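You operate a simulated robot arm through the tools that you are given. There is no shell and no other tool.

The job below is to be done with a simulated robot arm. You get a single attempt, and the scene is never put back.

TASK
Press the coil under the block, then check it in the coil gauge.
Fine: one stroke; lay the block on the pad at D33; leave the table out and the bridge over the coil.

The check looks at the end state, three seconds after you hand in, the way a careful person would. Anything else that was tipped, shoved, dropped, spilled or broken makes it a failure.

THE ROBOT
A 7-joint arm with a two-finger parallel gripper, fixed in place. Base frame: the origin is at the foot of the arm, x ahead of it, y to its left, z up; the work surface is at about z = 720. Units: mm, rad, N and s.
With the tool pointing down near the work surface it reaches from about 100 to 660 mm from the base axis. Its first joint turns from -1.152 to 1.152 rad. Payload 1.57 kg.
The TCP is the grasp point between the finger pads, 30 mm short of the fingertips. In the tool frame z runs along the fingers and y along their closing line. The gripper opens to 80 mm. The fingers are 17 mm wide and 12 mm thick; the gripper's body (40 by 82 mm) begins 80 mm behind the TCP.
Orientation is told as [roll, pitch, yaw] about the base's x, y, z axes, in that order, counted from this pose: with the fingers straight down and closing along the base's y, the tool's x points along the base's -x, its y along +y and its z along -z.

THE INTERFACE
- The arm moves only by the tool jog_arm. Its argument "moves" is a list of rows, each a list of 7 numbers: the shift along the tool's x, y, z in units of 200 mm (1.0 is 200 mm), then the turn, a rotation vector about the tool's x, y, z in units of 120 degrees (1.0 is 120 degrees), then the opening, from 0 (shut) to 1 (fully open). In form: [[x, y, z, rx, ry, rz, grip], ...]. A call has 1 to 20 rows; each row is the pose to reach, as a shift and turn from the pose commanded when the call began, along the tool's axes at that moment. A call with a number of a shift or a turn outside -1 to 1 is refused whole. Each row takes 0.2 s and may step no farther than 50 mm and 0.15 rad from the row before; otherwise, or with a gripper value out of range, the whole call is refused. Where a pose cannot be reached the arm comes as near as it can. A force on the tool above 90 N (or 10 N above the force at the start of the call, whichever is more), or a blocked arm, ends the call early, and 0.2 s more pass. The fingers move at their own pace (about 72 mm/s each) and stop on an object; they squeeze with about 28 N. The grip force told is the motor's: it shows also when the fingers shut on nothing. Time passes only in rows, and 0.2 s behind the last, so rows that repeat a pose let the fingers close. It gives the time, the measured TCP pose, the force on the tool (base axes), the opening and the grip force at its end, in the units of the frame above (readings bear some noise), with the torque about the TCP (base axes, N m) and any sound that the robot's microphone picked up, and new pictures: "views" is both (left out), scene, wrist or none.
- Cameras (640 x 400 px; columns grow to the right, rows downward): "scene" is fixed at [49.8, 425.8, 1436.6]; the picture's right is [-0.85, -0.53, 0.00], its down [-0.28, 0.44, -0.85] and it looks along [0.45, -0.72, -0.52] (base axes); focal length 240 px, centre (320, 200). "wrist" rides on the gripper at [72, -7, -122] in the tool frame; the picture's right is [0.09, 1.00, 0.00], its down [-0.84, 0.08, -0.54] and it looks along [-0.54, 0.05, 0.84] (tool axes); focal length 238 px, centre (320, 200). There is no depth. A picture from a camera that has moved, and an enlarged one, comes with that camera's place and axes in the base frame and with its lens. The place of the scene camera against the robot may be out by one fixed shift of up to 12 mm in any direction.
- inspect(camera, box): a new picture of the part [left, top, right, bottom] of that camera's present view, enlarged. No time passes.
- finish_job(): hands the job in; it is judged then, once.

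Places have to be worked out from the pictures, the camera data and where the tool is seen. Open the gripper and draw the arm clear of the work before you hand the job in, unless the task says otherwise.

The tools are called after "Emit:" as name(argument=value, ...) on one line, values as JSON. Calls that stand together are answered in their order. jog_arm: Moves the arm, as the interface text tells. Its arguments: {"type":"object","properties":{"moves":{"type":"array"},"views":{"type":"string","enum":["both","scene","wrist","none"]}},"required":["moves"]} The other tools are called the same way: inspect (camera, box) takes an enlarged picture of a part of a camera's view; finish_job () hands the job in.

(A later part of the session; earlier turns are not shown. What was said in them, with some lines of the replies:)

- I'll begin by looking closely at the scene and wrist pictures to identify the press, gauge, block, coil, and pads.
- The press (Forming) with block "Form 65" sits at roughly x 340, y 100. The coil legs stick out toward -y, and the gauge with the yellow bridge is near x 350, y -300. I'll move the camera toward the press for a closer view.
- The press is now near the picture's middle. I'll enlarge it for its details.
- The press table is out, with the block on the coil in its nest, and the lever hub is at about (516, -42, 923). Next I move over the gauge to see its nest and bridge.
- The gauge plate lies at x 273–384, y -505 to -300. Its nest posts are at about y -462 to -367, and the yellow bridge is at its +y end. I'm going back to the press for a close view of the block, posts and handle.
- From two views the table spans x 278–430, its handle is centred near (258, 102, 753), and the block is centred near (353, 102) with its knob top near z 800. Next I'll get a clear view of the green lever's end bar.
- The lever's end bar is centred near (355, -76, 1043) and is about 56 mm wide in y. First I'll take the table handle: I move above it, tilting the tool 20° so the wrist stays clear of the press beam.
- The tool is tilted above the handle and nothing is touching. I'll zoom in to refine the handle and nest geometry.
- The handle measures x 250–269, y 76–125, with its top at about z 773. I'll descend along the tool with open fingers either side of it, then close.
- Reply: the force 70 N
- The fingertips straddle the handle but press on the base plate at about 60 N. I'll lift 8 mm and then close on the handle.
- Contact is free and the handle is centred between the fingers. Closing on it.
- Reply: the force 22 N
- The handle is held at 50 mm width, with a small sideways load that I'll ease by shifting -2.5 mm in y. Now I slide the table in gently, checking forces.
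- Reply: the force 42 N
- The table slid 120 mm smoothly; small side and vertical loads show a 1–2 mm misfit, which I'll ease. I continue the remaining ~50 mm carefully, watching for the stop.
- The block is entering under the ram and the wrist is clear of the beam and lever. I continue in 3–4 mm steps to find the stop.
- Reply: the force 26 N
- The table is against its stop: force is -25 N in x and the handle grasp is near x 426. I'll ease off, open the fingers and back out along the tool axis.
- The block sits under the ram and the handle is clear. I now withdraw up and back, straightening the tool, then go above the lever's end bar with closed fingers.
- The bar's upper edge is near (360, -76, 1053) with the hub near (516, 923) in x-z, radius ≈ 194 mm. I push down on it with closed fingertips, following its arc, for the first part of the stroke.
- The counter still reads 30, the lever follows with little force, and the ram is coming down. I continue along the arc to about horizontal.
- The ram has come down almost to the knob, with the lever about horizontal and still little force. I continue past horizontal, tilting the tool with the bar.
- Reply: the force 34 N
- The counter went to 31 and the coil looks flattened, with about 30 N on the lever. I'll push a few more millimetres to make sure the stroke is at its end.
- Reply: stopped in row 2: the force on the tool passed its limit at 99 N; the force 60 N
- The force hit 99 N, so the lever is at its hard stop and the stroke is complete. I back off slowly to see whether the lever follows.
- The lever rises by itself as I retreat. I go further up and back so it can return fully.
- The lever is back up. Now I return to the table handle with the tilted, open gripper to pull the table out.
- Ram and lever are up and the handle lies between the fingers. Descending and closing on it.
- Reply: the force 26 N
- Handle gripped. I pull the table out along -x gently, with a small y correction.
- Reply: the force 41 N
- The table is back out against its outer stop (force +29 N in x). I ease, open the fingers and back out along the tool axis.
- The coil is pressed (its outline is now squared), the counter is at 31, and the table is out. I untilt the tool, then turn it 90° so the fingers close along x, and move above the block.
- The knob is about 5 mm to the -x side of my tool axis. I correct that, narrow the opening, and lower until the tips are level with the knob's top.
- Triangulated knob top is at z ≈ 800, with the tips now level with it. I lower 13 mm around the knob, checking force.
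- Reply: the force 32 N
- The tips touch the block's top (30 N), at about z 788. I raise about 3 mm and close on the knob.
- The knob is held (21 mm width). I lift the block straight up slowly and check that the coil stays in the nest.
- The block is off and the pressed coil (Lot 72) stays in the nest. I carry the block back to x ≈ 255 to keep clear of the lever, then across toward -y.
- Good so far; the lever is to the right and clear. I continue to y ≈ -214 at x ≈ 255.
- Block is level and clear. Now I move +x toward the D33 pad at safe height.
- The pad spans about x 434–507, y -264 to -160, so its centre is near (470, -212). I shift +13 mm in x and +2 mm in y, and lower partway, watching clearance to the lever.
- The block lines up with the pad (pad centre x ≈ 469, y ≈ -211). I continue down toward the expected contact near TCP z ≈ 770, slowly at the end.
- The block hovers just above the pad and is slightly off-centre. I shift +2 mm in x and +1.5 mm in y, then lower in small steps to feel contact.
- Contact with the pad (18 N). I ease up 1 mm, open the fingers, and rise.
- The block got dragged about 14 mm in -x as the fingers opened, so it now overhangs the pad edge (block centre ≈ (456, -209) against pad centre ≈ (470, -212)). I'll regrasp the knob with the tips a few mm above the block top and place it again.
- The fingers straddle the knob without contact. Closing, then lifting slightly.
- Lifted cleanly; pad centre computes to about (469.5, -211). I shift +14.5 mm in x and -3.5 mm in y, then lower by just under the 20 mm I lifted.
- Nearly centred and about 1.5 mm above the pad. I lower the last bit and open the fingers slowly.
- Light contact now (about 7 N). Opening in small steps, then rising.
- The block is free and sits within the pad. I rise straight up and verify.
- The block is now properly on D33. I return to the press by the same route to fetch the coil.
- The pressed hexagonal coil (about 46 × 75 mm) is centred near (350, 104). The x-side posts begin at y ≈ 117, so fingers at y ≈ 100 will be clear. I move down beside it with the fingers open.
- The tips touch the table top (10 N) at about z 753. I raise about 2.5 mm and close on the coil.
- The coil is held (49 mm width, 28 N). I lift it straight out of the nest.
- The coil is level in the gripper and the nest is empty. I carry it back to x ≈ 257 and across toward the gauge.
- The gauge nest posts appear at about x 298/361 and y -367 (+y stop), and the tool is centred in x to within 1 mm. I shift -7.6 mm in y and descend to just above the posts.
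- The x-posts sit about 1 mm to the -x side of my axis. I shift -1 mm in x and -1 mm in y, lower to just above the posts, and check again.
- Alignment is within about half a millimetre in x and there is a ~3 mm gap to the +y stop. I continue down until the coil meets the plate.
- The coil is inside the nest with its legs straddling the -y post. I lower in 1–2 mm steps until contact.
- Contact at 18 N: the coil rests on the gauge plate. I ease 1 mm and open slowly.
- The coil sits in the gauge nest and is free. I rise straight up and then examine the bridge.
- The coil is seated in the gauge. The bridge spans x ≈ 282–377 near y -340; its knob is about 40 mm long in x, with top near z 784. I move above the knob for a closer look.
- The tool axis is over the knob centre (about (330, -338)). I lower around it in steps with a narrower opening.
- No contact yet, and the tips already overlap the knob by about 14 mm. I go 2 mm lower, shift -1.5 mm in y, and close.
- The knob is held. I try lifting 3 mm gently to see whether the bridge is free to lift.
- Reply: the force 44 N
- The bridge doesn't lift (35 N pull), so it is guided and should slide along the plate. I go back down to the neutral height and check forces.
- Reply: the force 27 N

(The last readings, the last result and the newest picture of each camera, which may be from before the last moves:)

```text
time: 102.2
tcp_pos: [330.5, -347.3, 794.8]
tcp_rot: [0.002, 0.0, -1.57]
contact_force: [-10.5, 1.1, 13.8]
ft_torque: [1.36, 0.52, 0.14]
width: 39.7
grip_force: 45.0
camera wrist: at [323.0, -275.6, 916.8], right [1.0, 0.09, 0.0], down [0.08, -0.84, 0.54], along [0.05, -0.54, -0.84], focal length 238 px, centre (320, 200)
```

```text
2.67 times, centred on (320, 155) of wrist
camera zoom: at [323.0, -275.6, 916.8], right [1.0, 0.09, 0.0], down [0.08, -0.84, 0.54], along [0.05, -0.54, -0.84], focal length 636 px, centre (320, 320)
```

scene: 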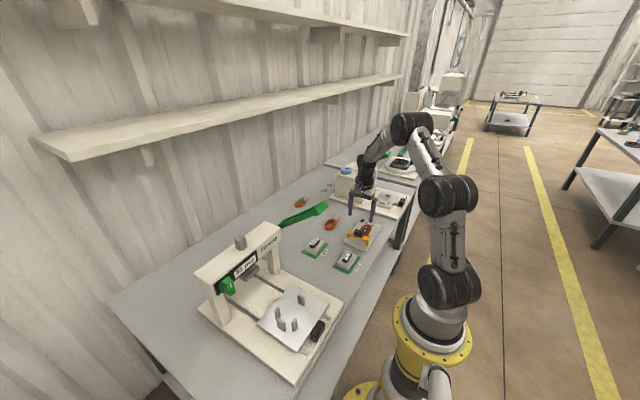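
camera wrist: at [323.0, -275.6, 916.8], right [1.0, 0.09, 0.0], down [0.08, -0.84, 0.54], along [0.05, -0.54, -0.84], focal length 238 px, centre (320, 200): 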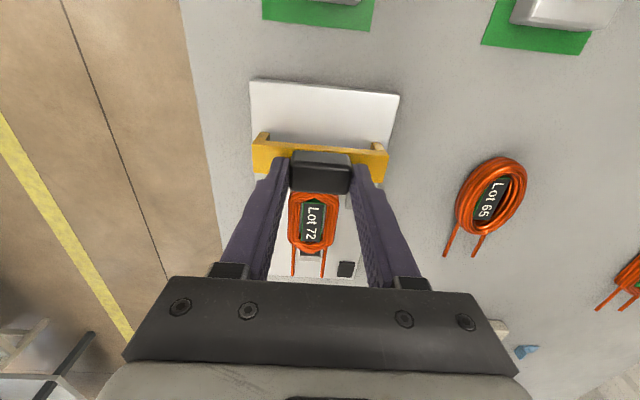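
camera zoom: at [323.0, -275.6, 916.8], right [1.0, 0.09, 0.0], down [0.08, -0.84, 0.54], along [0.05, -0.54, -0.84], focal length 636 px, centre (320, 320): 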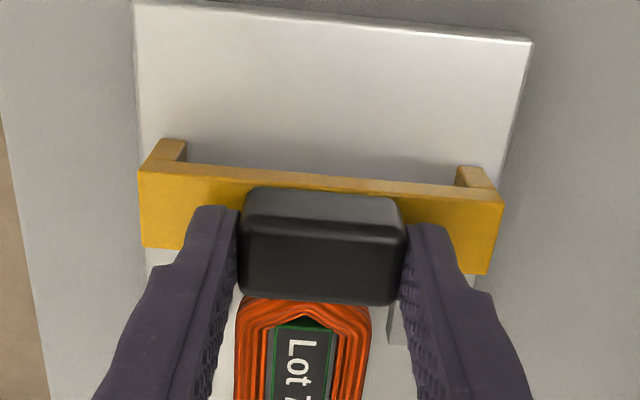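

The bridge slides with my hand along -y with low force. I continue in short calls, easing the small x and z loads and watching for resistance as it reaches the coil.

Emit:
jog_arm(moves=[[0, -0.006, -0.003, 0, 0, 0, 0.2], [-0.025, -0.006, -0.003, 0, 0, 0, 0.2], [-0.05, -0.006, -0.003, 0, 0, 0, 0.2], [-0.075, -0.006, -0.003, 0, 0, 0, 0.2], [-0.09, -0.006, -0.003, 0, 0, 0, 0.2], [-0.09, -0.006, -0.003, 0, 0, 0, 0.2]], views="wrist")

Emit:
inspect(camera="wrist", box=[240, 80, 400, 270])

Emit:
inspect(camera="scene", box=[330, 200, 400, 260])

```text
time: 103.5
tcp_pos: [330.3, -365.7, 796.1]
tcp_rot: [0.003, -0.003, -1.57]
contact_force: [13.3, 2.0, -0.9]
ft_torque: [-0.1, -0.07, -0.32]
width: 39.7
grip_force: 44.7
camera wrist: at [322.5, -293.5, 916.5], right [1.0, 0.09, 0.0], down [0.08, -0.84, 0.54], along [0.05, -0.54, -0.84], focal length 238 px, centre (320, 200)
```

wrist: 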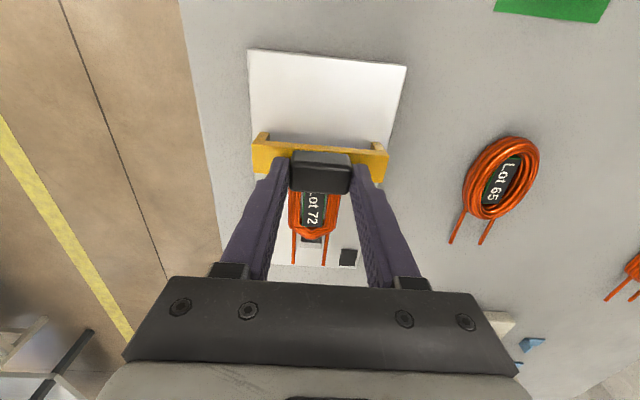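

```text
2.11 times, centred on (320, 175) of wrist
camera zoom: at [322.5, -293.5, 916.5], right [1.0, 0.09, 0.0], down [0.08, -0.84, 0.54], along [0.05, -0.54, -0.84], focal length 502 px, centre (320, 253)
```

zoom: 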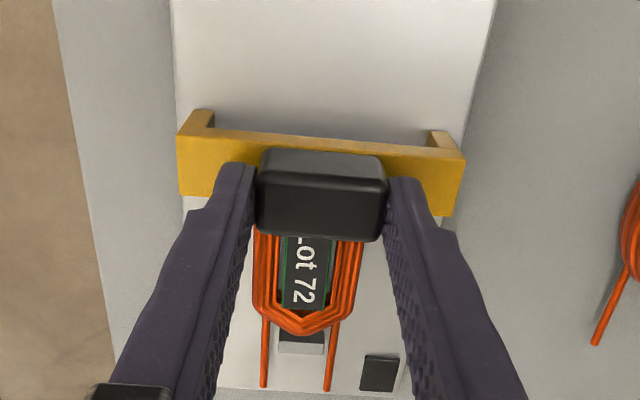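

```text
6.67 times, centred on (365, 230) of scene
camera zoom: at [50.1, 425.8, 1436.6], right [-0.85, -0.53, 0.0], down [-0.28, 0.44, -0.85], along [0.45, -0.72, -0.52], focal length 1598 px, centre (20, 0)
```

zoom: 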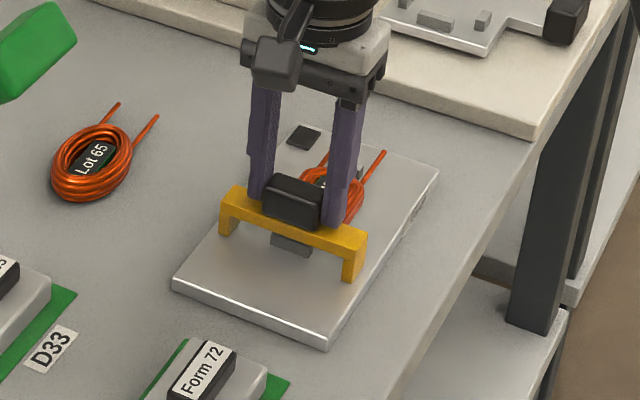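

Emit:
jog_arm(moves=[[0, 0.004, 0, 0, 0, 0, 0.2], [-0.02, 0.004, 0, 0, 0, 0, 0.2], [-0.045, 0.004, 0, 0, 0, 0, 0.2], [-0.07, 0.004, 0, 0, 0, 0, 0.2], [-0.085, 0.004, 0, 0, 0, 0, 0.2], [-0.085, 0.004, 0, 0, 0, 0, 0.2]], views="wrist")

```text
time: 105.0
tcp_pos: [330.3, -382.2, 795.2]
tcp_rot: [0.004, -0.001, -1.569]
contact_force: [22.8, 1.1, 8.7]
ft_torque: [1.33, -0.02, 0.16]
width: 40.0
grip_force: 44.9
camera wrist: at [322.5, -310.6, 916.5], right [1.0, 0.09, 0.0], down [0.08, -0.84, 0.54], along [0.05, -0.54, -0.84], focal length 238 px, centre (320, 200)
```

wrist: 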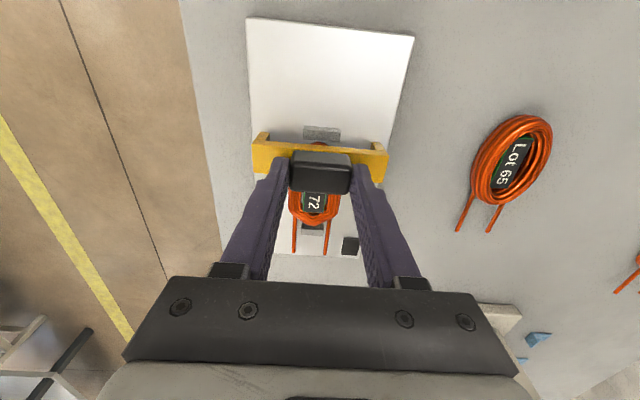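

Emit:
jog_arm(moves=[[0, 0.006, -0.002, 0, 0, 0, 0.2], [-0.02, 0.008, -0.002, 0, 0, 0, 0.2], [-0.045, 0.009, -0.002, 0, 0, 0, 0.2], [-0.065, 0.0095, -0.002, 0, 0, 0, 0.2], [-0.065, 0.0095, -0.002, 0, 0, 0, 0.2]], views="both")

Emit:
inspect(camera="wrist", box=[240, 60, 400, 270])

Emit:
inspect(camera="scene", box=[330, 200, 400, 260])

```text
time: 106.2
tcp_pos: [329.1, -396.8, 796.0]
tcp_rot: [0.0, 0.002, -1.57]
contact_force: [-3.9, 0.1, 14.2]
ft_torque: [-1.09, 0.23, -0.05]
width: 40.3
grip_force: 44.9
camera wrist: at [323.4, -323.3, 916.7], right [1.0, 0.09, 0.0], down [0.08, -0.84, 0.54], along [0.05, -0.54, -0.84], focal length 238 px, centre (320, 200)
```

scene: 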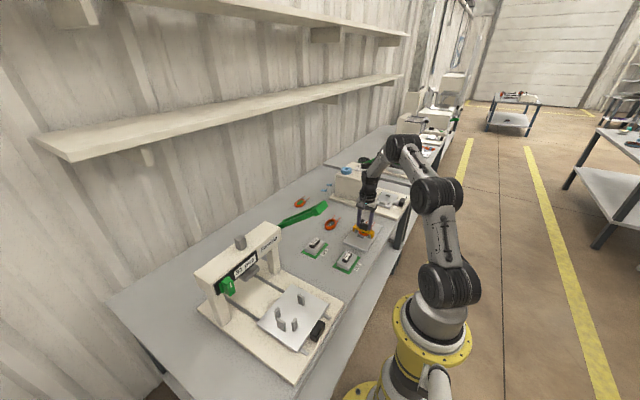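
wrist: 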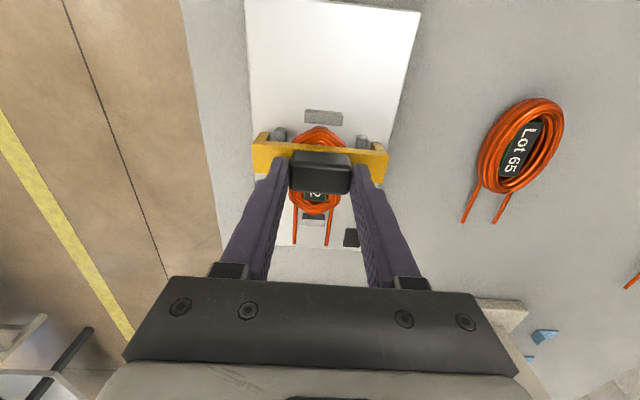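

```text
1.90 times, centred on (320, 165) of wrist
camera zoom: at [323.4, -323.3, 916.7], right [1.0, 0.09, 0.0], down [0.08, -0.84, 0.54], along [0.05, -0.54, -0.84], focal length 454 px, centre (320, 267)
```

zoom: 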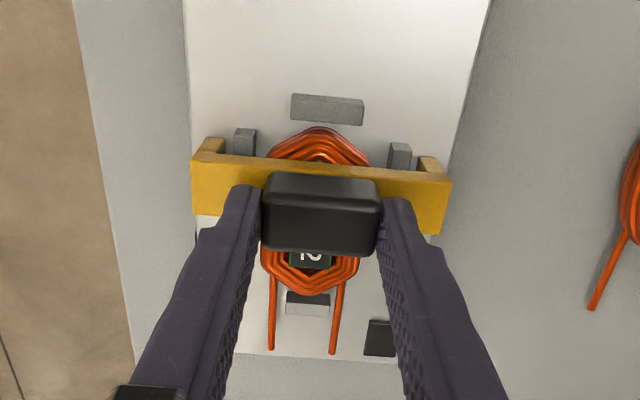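

```text
6.67 times, centred on (365, 230) of scene
camera zoom: at [49.6, 426.0, 1436.5], right [-0.85, -0.53, 0.0], down [-0.28, 0.44, -0.85], along [0.45, -0.72, -0.52], focal length 1598 px, centre (20, 0)
```

zoom: 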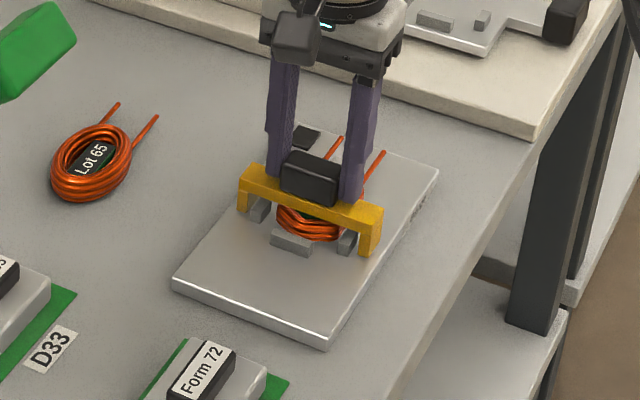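

The bridge passes freely over the coil, so the coil is within gauge. I slide the last ~13 mm to centre it over the coil.

Emit:
jog_arm(moves=[[-0.02, 0, -0.004, 0, 0, 0, 0.2], [-0.04, 0, -0.004, 0, 0, 0, 0.2], [-0.055, 0, -0.004, 0, 0, 0, 0.2], [-0.066, 0, -0.004, 0, 0, 0, 0.2], [-0.066, 0, -0.004, 0, 0, 0, 0.2]], views="both")

Emit:
inspect(camera="wrist", box=[240, 60, 400, 270])

Emit:
inspect(camera="scene", box=[330, 200, 400, 260])

```text
time: 107.3
tcp_pos: [330.7, -408.3, 795.2]
tcp_rot: [-0.002, 0.002, -1.571]
contact_force: [-5.6, 0.5, 0.6]
ft_torque: [-0.3, -0.49, -0.06]
width: 39.9
grip_force: 45.1
camera wrist: at [323.4, -336.1, 916.9], right [1.0, 0.09, 0.0], down [0.08, -0.84, 0.54], along [0.05, -0.54, -0.84], focal length 238 px, centre (320, 200)
```

scene: 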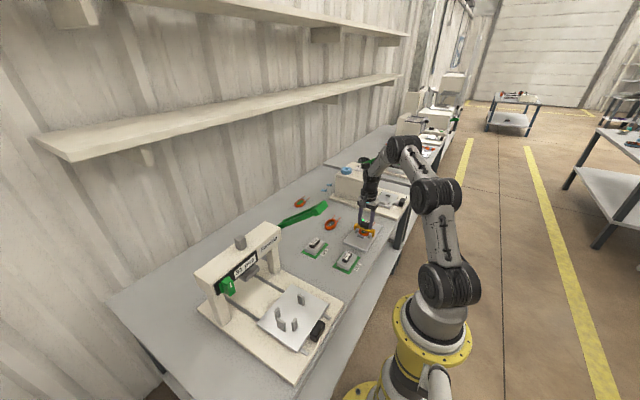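
wrist: 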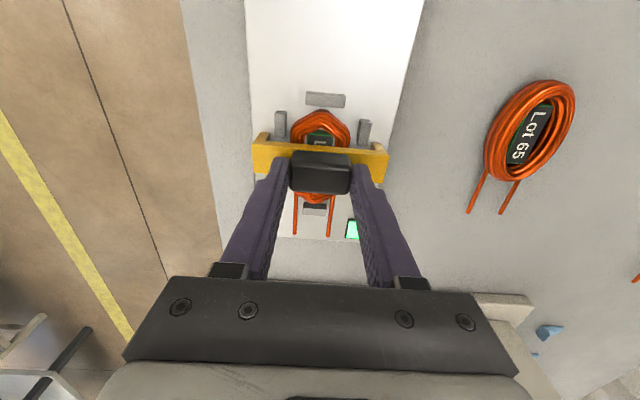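

```text
1.90 times, centred on (320, 165) of wrist
camera zoom: at [323.4, -336.1, 916.9], right [1.0, 0.09, 0.0], down [0.08, -0.84, 0.54], along [0.05, -0.54, -0.84], focal length 454 px, centre (320, 267)
```

zoom: 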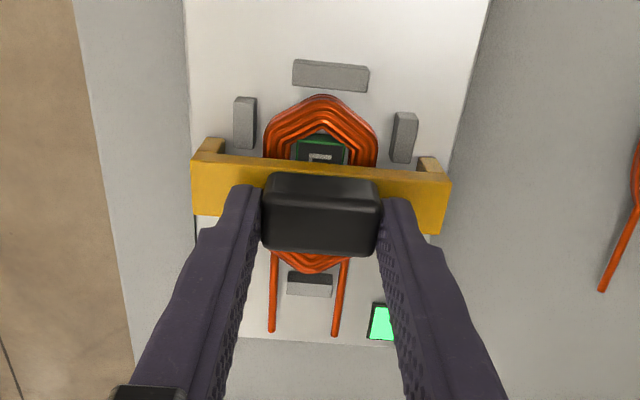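

```text
6.67 times, centred on (365, 230) of scene
camera zoom: at [49.7, 425.8, 1436.6], right [-0.85, -0.53, 0.0], down [-0.28, 0.44, -0.85], along [0.45, -0.72, -0.52], focal length 1598 px, centre (20, 0)
```

zoom: 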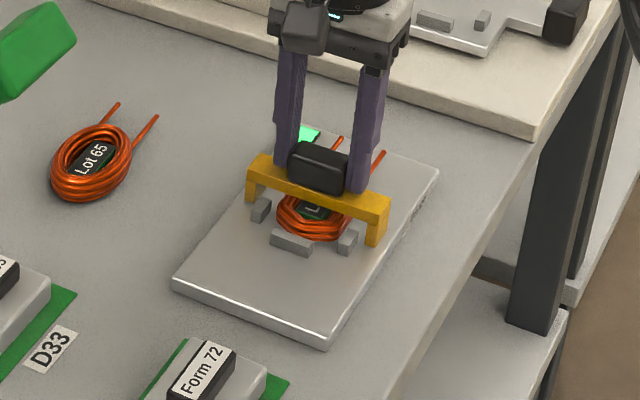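

The gauge's indicator has lit green. I nudge 2 mm more to sit well centred, then release.

Emit:
jog_arm(moves=[[-0.005, -0.003, 0, 0, 0, 0, 0.2], [-0.01, -0.003, 0, 0, 0, 0, 0.2], [-0.01, -0.003, 0, 0, 0, 0, 0.2]], views="wrist")

```text
time: 108.2
tcp_pos: [331.4, -410.6, 795.4]
tcp_rot: [-0.002, 0.006, -1.572]
contact_force: [0.9, 2.3, -8.7]
ft_torque: [0.68, 0.31, -0.02]
width: 39.8
grip_force: 44.8
camera wrist: at [323.3, -338.0, 916.9], right [1.0, 0.09, 0.0], down [0.08, -0.84, 0.54], along [0.05, -0.54, -0.84], focal length 238 px, centre (320, 200)
```

wrist: 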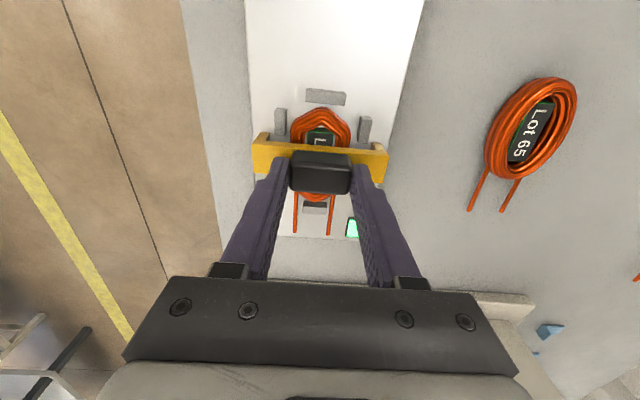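

Still green. Opening the fingers and rising straight up.

Emit:
jog_arm(moves=[[0, 0, 0, 0, 0, 0, 0.52], [0, 0, 0, 0, 0, 0, 0.56], [0, 0, 0, 0, 0, 0, 0.62], [0, 0, 0, 0, 0, 0, 0.7], [0, 0, -0.03, 0, 0, 0, 0.75], [0, 0, -0.15, 0, 0, 0, 0.75], [0, 0, -0.35, 0, 0, 0, 0.8], [0, 0, -0.55, 0, 0, 0, 1], [0, 0, -0.75, 0, 0, 0, 1], [0, 0, -0.75, 0, 0, 0, 1]], views="both")

Emit:
inspect(camera="wrist", box=[230, 0, 410, 210])

Emit:
inspect(camera="scene", box=[330, 200, 400, 260])

```text
time: 110.3
tcp_pos: [331.2, -411.1, 944.6]
tcp_rot: [0.002, 0.001, -1.572]
contact_force: [-0.1, 0.2, -0.4]
ft_torque: [-0.03, -0.01, -0.02]
width: 80.3
grip_force: 0.0
camera wrist: at [324.4, -338.8, 1066.6], right [1.0, 0.09, 0.0], down [0.08, -0.84, 0.54], along [0.05, -0.54, -0.84], focal length 238 px, centre (320, 200)
```

scene: 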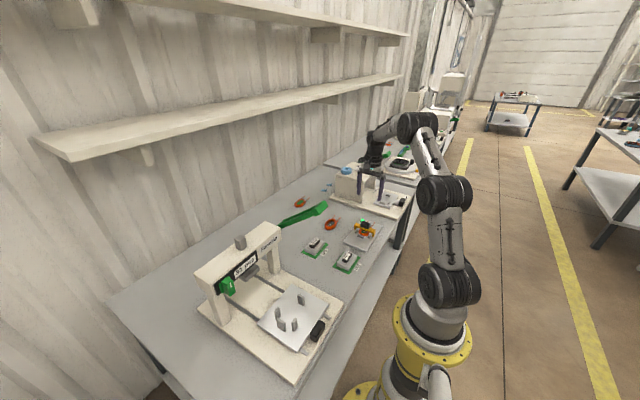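
wrist: 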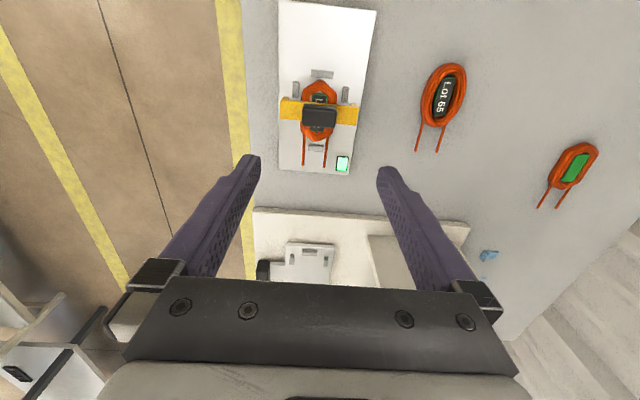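

```text
1.90 times, centred on (320, 105) of wrist
camera zoom: at [324.4, -338.8, 1066.6], right [1.0, 0.09, 0.0], down [0.08, -0.84, 0.54], along [0.05, -0.54, -0.84], focal length 454 px, centre (320, 381)
```

zoom: 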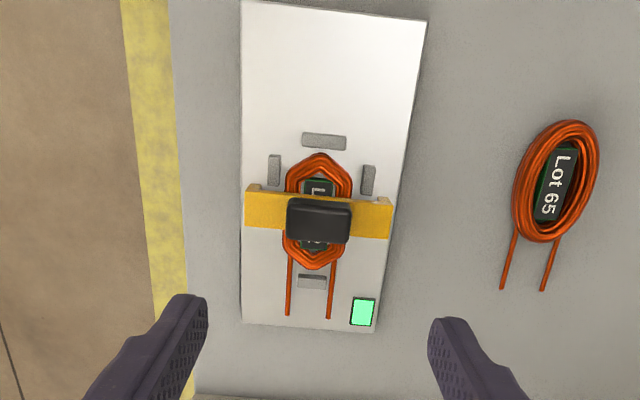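

```text
6.67 times, centred on (365, 230) of scene
camera zoom: at [49.8, 425.8, 1436.6], right [-0.85, -0.53, 0.0], down [-0.28, 0.44, -0.85], along [0.45, -0.72, -0.52], focal length 1598 px, centre (20, 0)
```

zoom: 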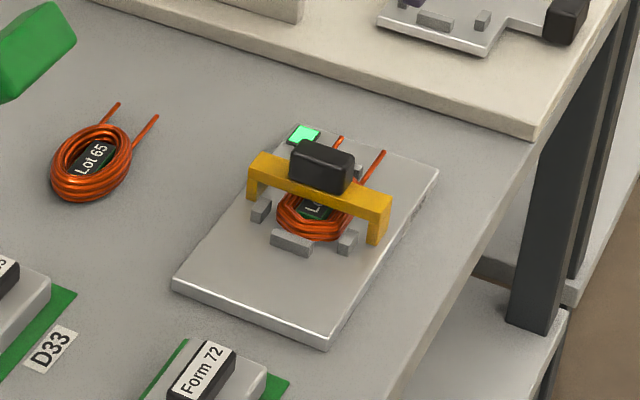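

The indicator stays green with the bridge over the coil. I draw the arm up and clear of the work, then do a final check of the whole bench.

Emit:
jog_arm(moves=[[0.1, -0.05, -0.2, 0, 0, 0, 1], [0.25, -0.15, -0.38, 0, 0, 0, 1], [0.4, -0.25, -0.55, 0, 0, 0, 1], [0.55, -0.35, -0.7, 0, 0, 0, 1], [0.7, -0.4, -0.85, 0, 0, 0, 1], [0.7, -0.4, -0.85, 0, 0, 0, 1]], views="both")

Emit:
inspect(camera="scene", box=[180, 200, 360, 390])

Emit:
inspect(camera="scene", box=[270, 150, 430, 290])

```text
refused: row 2 steps farther than a row can; nothing moved
```

```text
2.11 times, centred on (270, 295) of scene
camera zoom: at [49.8, 425.8, 1436.6], right [-0.85, -0.53, 0.0], down [-0.28, 0.44, -0.85], along [0.45, -0.72, -0.52], focal length 505 px, centre (425, 0)
```

zoom: 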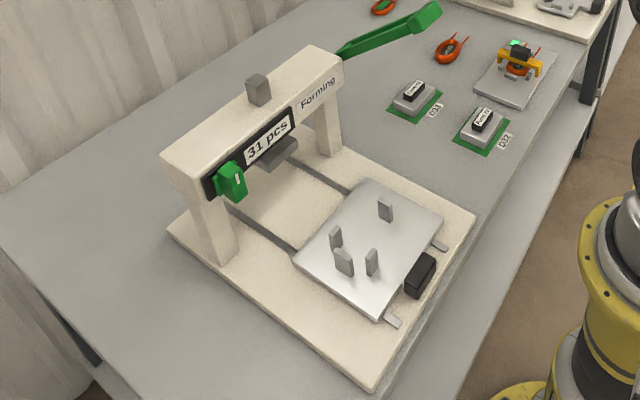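

```text
2.86 times, centred on (350, 220) of scene
camera zoom: at [49.8, 425.8, 1436.6], right [-0.85, -0.53, 0.0], down [-0.28, 0.44, -0.85], along [0.45, -0.72, -0.52], focal length 685 px, centre (234, 143)
```

zoom: 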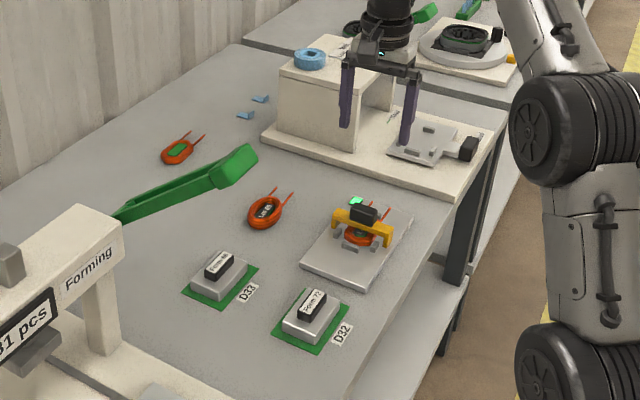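

That retreat was refused for step size; nothing moved. The bench looks right: counter 31, table out, block on D33, gauge green. I retreat with smaller steps.

Emit:
jog_arm(moves=[[0, 0, -0.2, 0, 0, 0, 1], [0.1, -0.05, -0.38, 0, 0, 0, 1], [0.22, -0.12, -0.53, 0, 0, 0, 1], [0.35, -0.19, -0.66, 0, 0, 0, 1], [0.48, -0.26, -0.78, 0, 0, 0, 1], [0.6, -0.32, -0.88, 0, 0, 0, 1], [0.6, -0.32, -0.88, 0, 0, 0, 1]], views="both")

Emit:
inspect(camera="scene", box=[290, 180, 410, 280])

```text
time: 112.0
tcp_pos: [266.3, -289.9, 1122.3]
tcp_rot: [0.0, 0.002, -1.57]
contact_force: [0.2, -0.3, -0.5]
ft_torque: [-0.01, 0.0, 0.0]
width: 80.0
grip_force: 0.0
camera wrist: at [259.9, -217.1, 1244.7], right [1.0, 0.09, 0.0], down [0.08, -0.84, 0.54], along [0.05, -0.54, -0.84], focal length 238 px, centre (320, 200)
```

scene: 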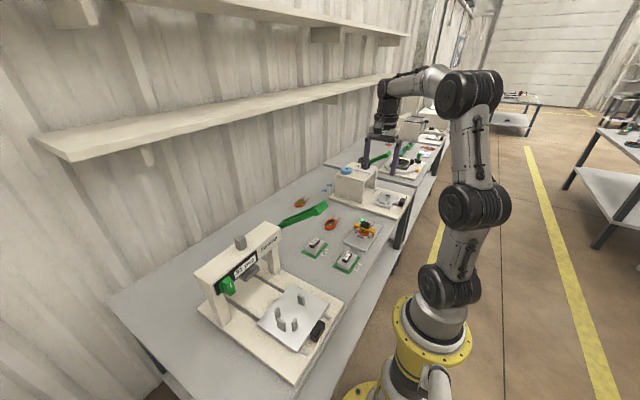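
wrist: 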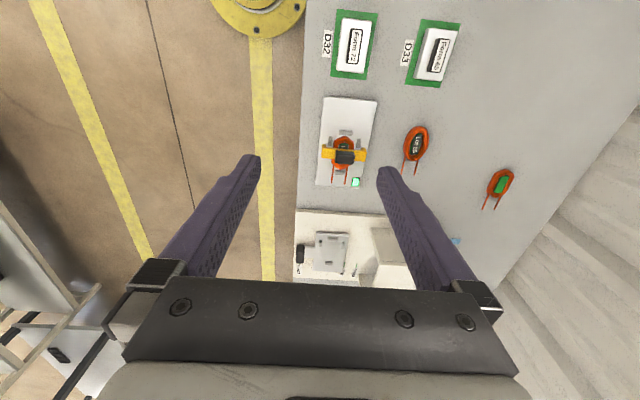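

```text
4.00 times, centred on (350, 230) of scene
camera zoom: at [49.8, 425.8, 1436.6], right [-0.85, -0.53, 0.0], down [-0.28, 0.44, -0.85], along [0.45, -0.72, -0.52], focal length 959 px, centre (200, 80)
```

zoom: 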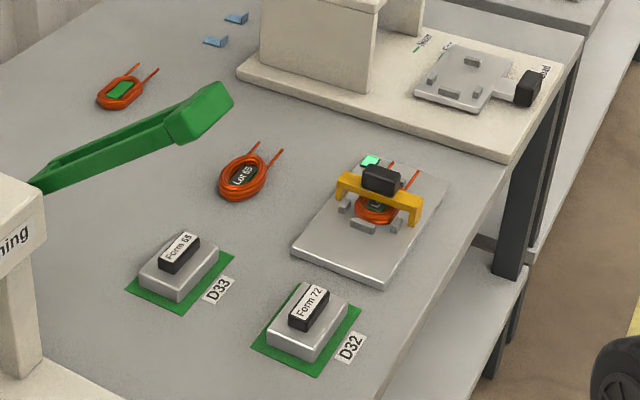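

The end state looks right. The coil was pressed once (counter 30 to 31) and now sits in the gauge under the bridge, with the light green. The block is on D33, the press table is out, the lever is up, and the arm is clear with the gripper open. I'm handing in.

Emit:
finish_job()

```text
The job is handed in.
```

The coil was pressed once and passed the check in the gauge, and I've handed the job in; no verdict has come back yet.

- **Press:** I made one full stroke to the lever's hard stop, and the counter went from 30 to 31. The lever returned to the top by itself.
- **Block:** The Form 65 block is lying inside the D33 pad. On the first release it slid about 14 mm and overhung the pad edge, so I picked it up and set it down again.
- **Gauge:** The coil is in the gauge nest and the bridge slid over it without catching. The gauge light turned green and stayed on after I let go.
- **Table and arm:** The press table is out at its stop. The gripper is open and the arm is clear of the work.

**Label mismatch:** When I lifted the block, the pressed coil underneath was labelled "Lot 72", although the block is "Form 65". I followed the task as written, which was to press the coil under the block. I left the "Lot 65" coil and the "Form 72" block where they were.
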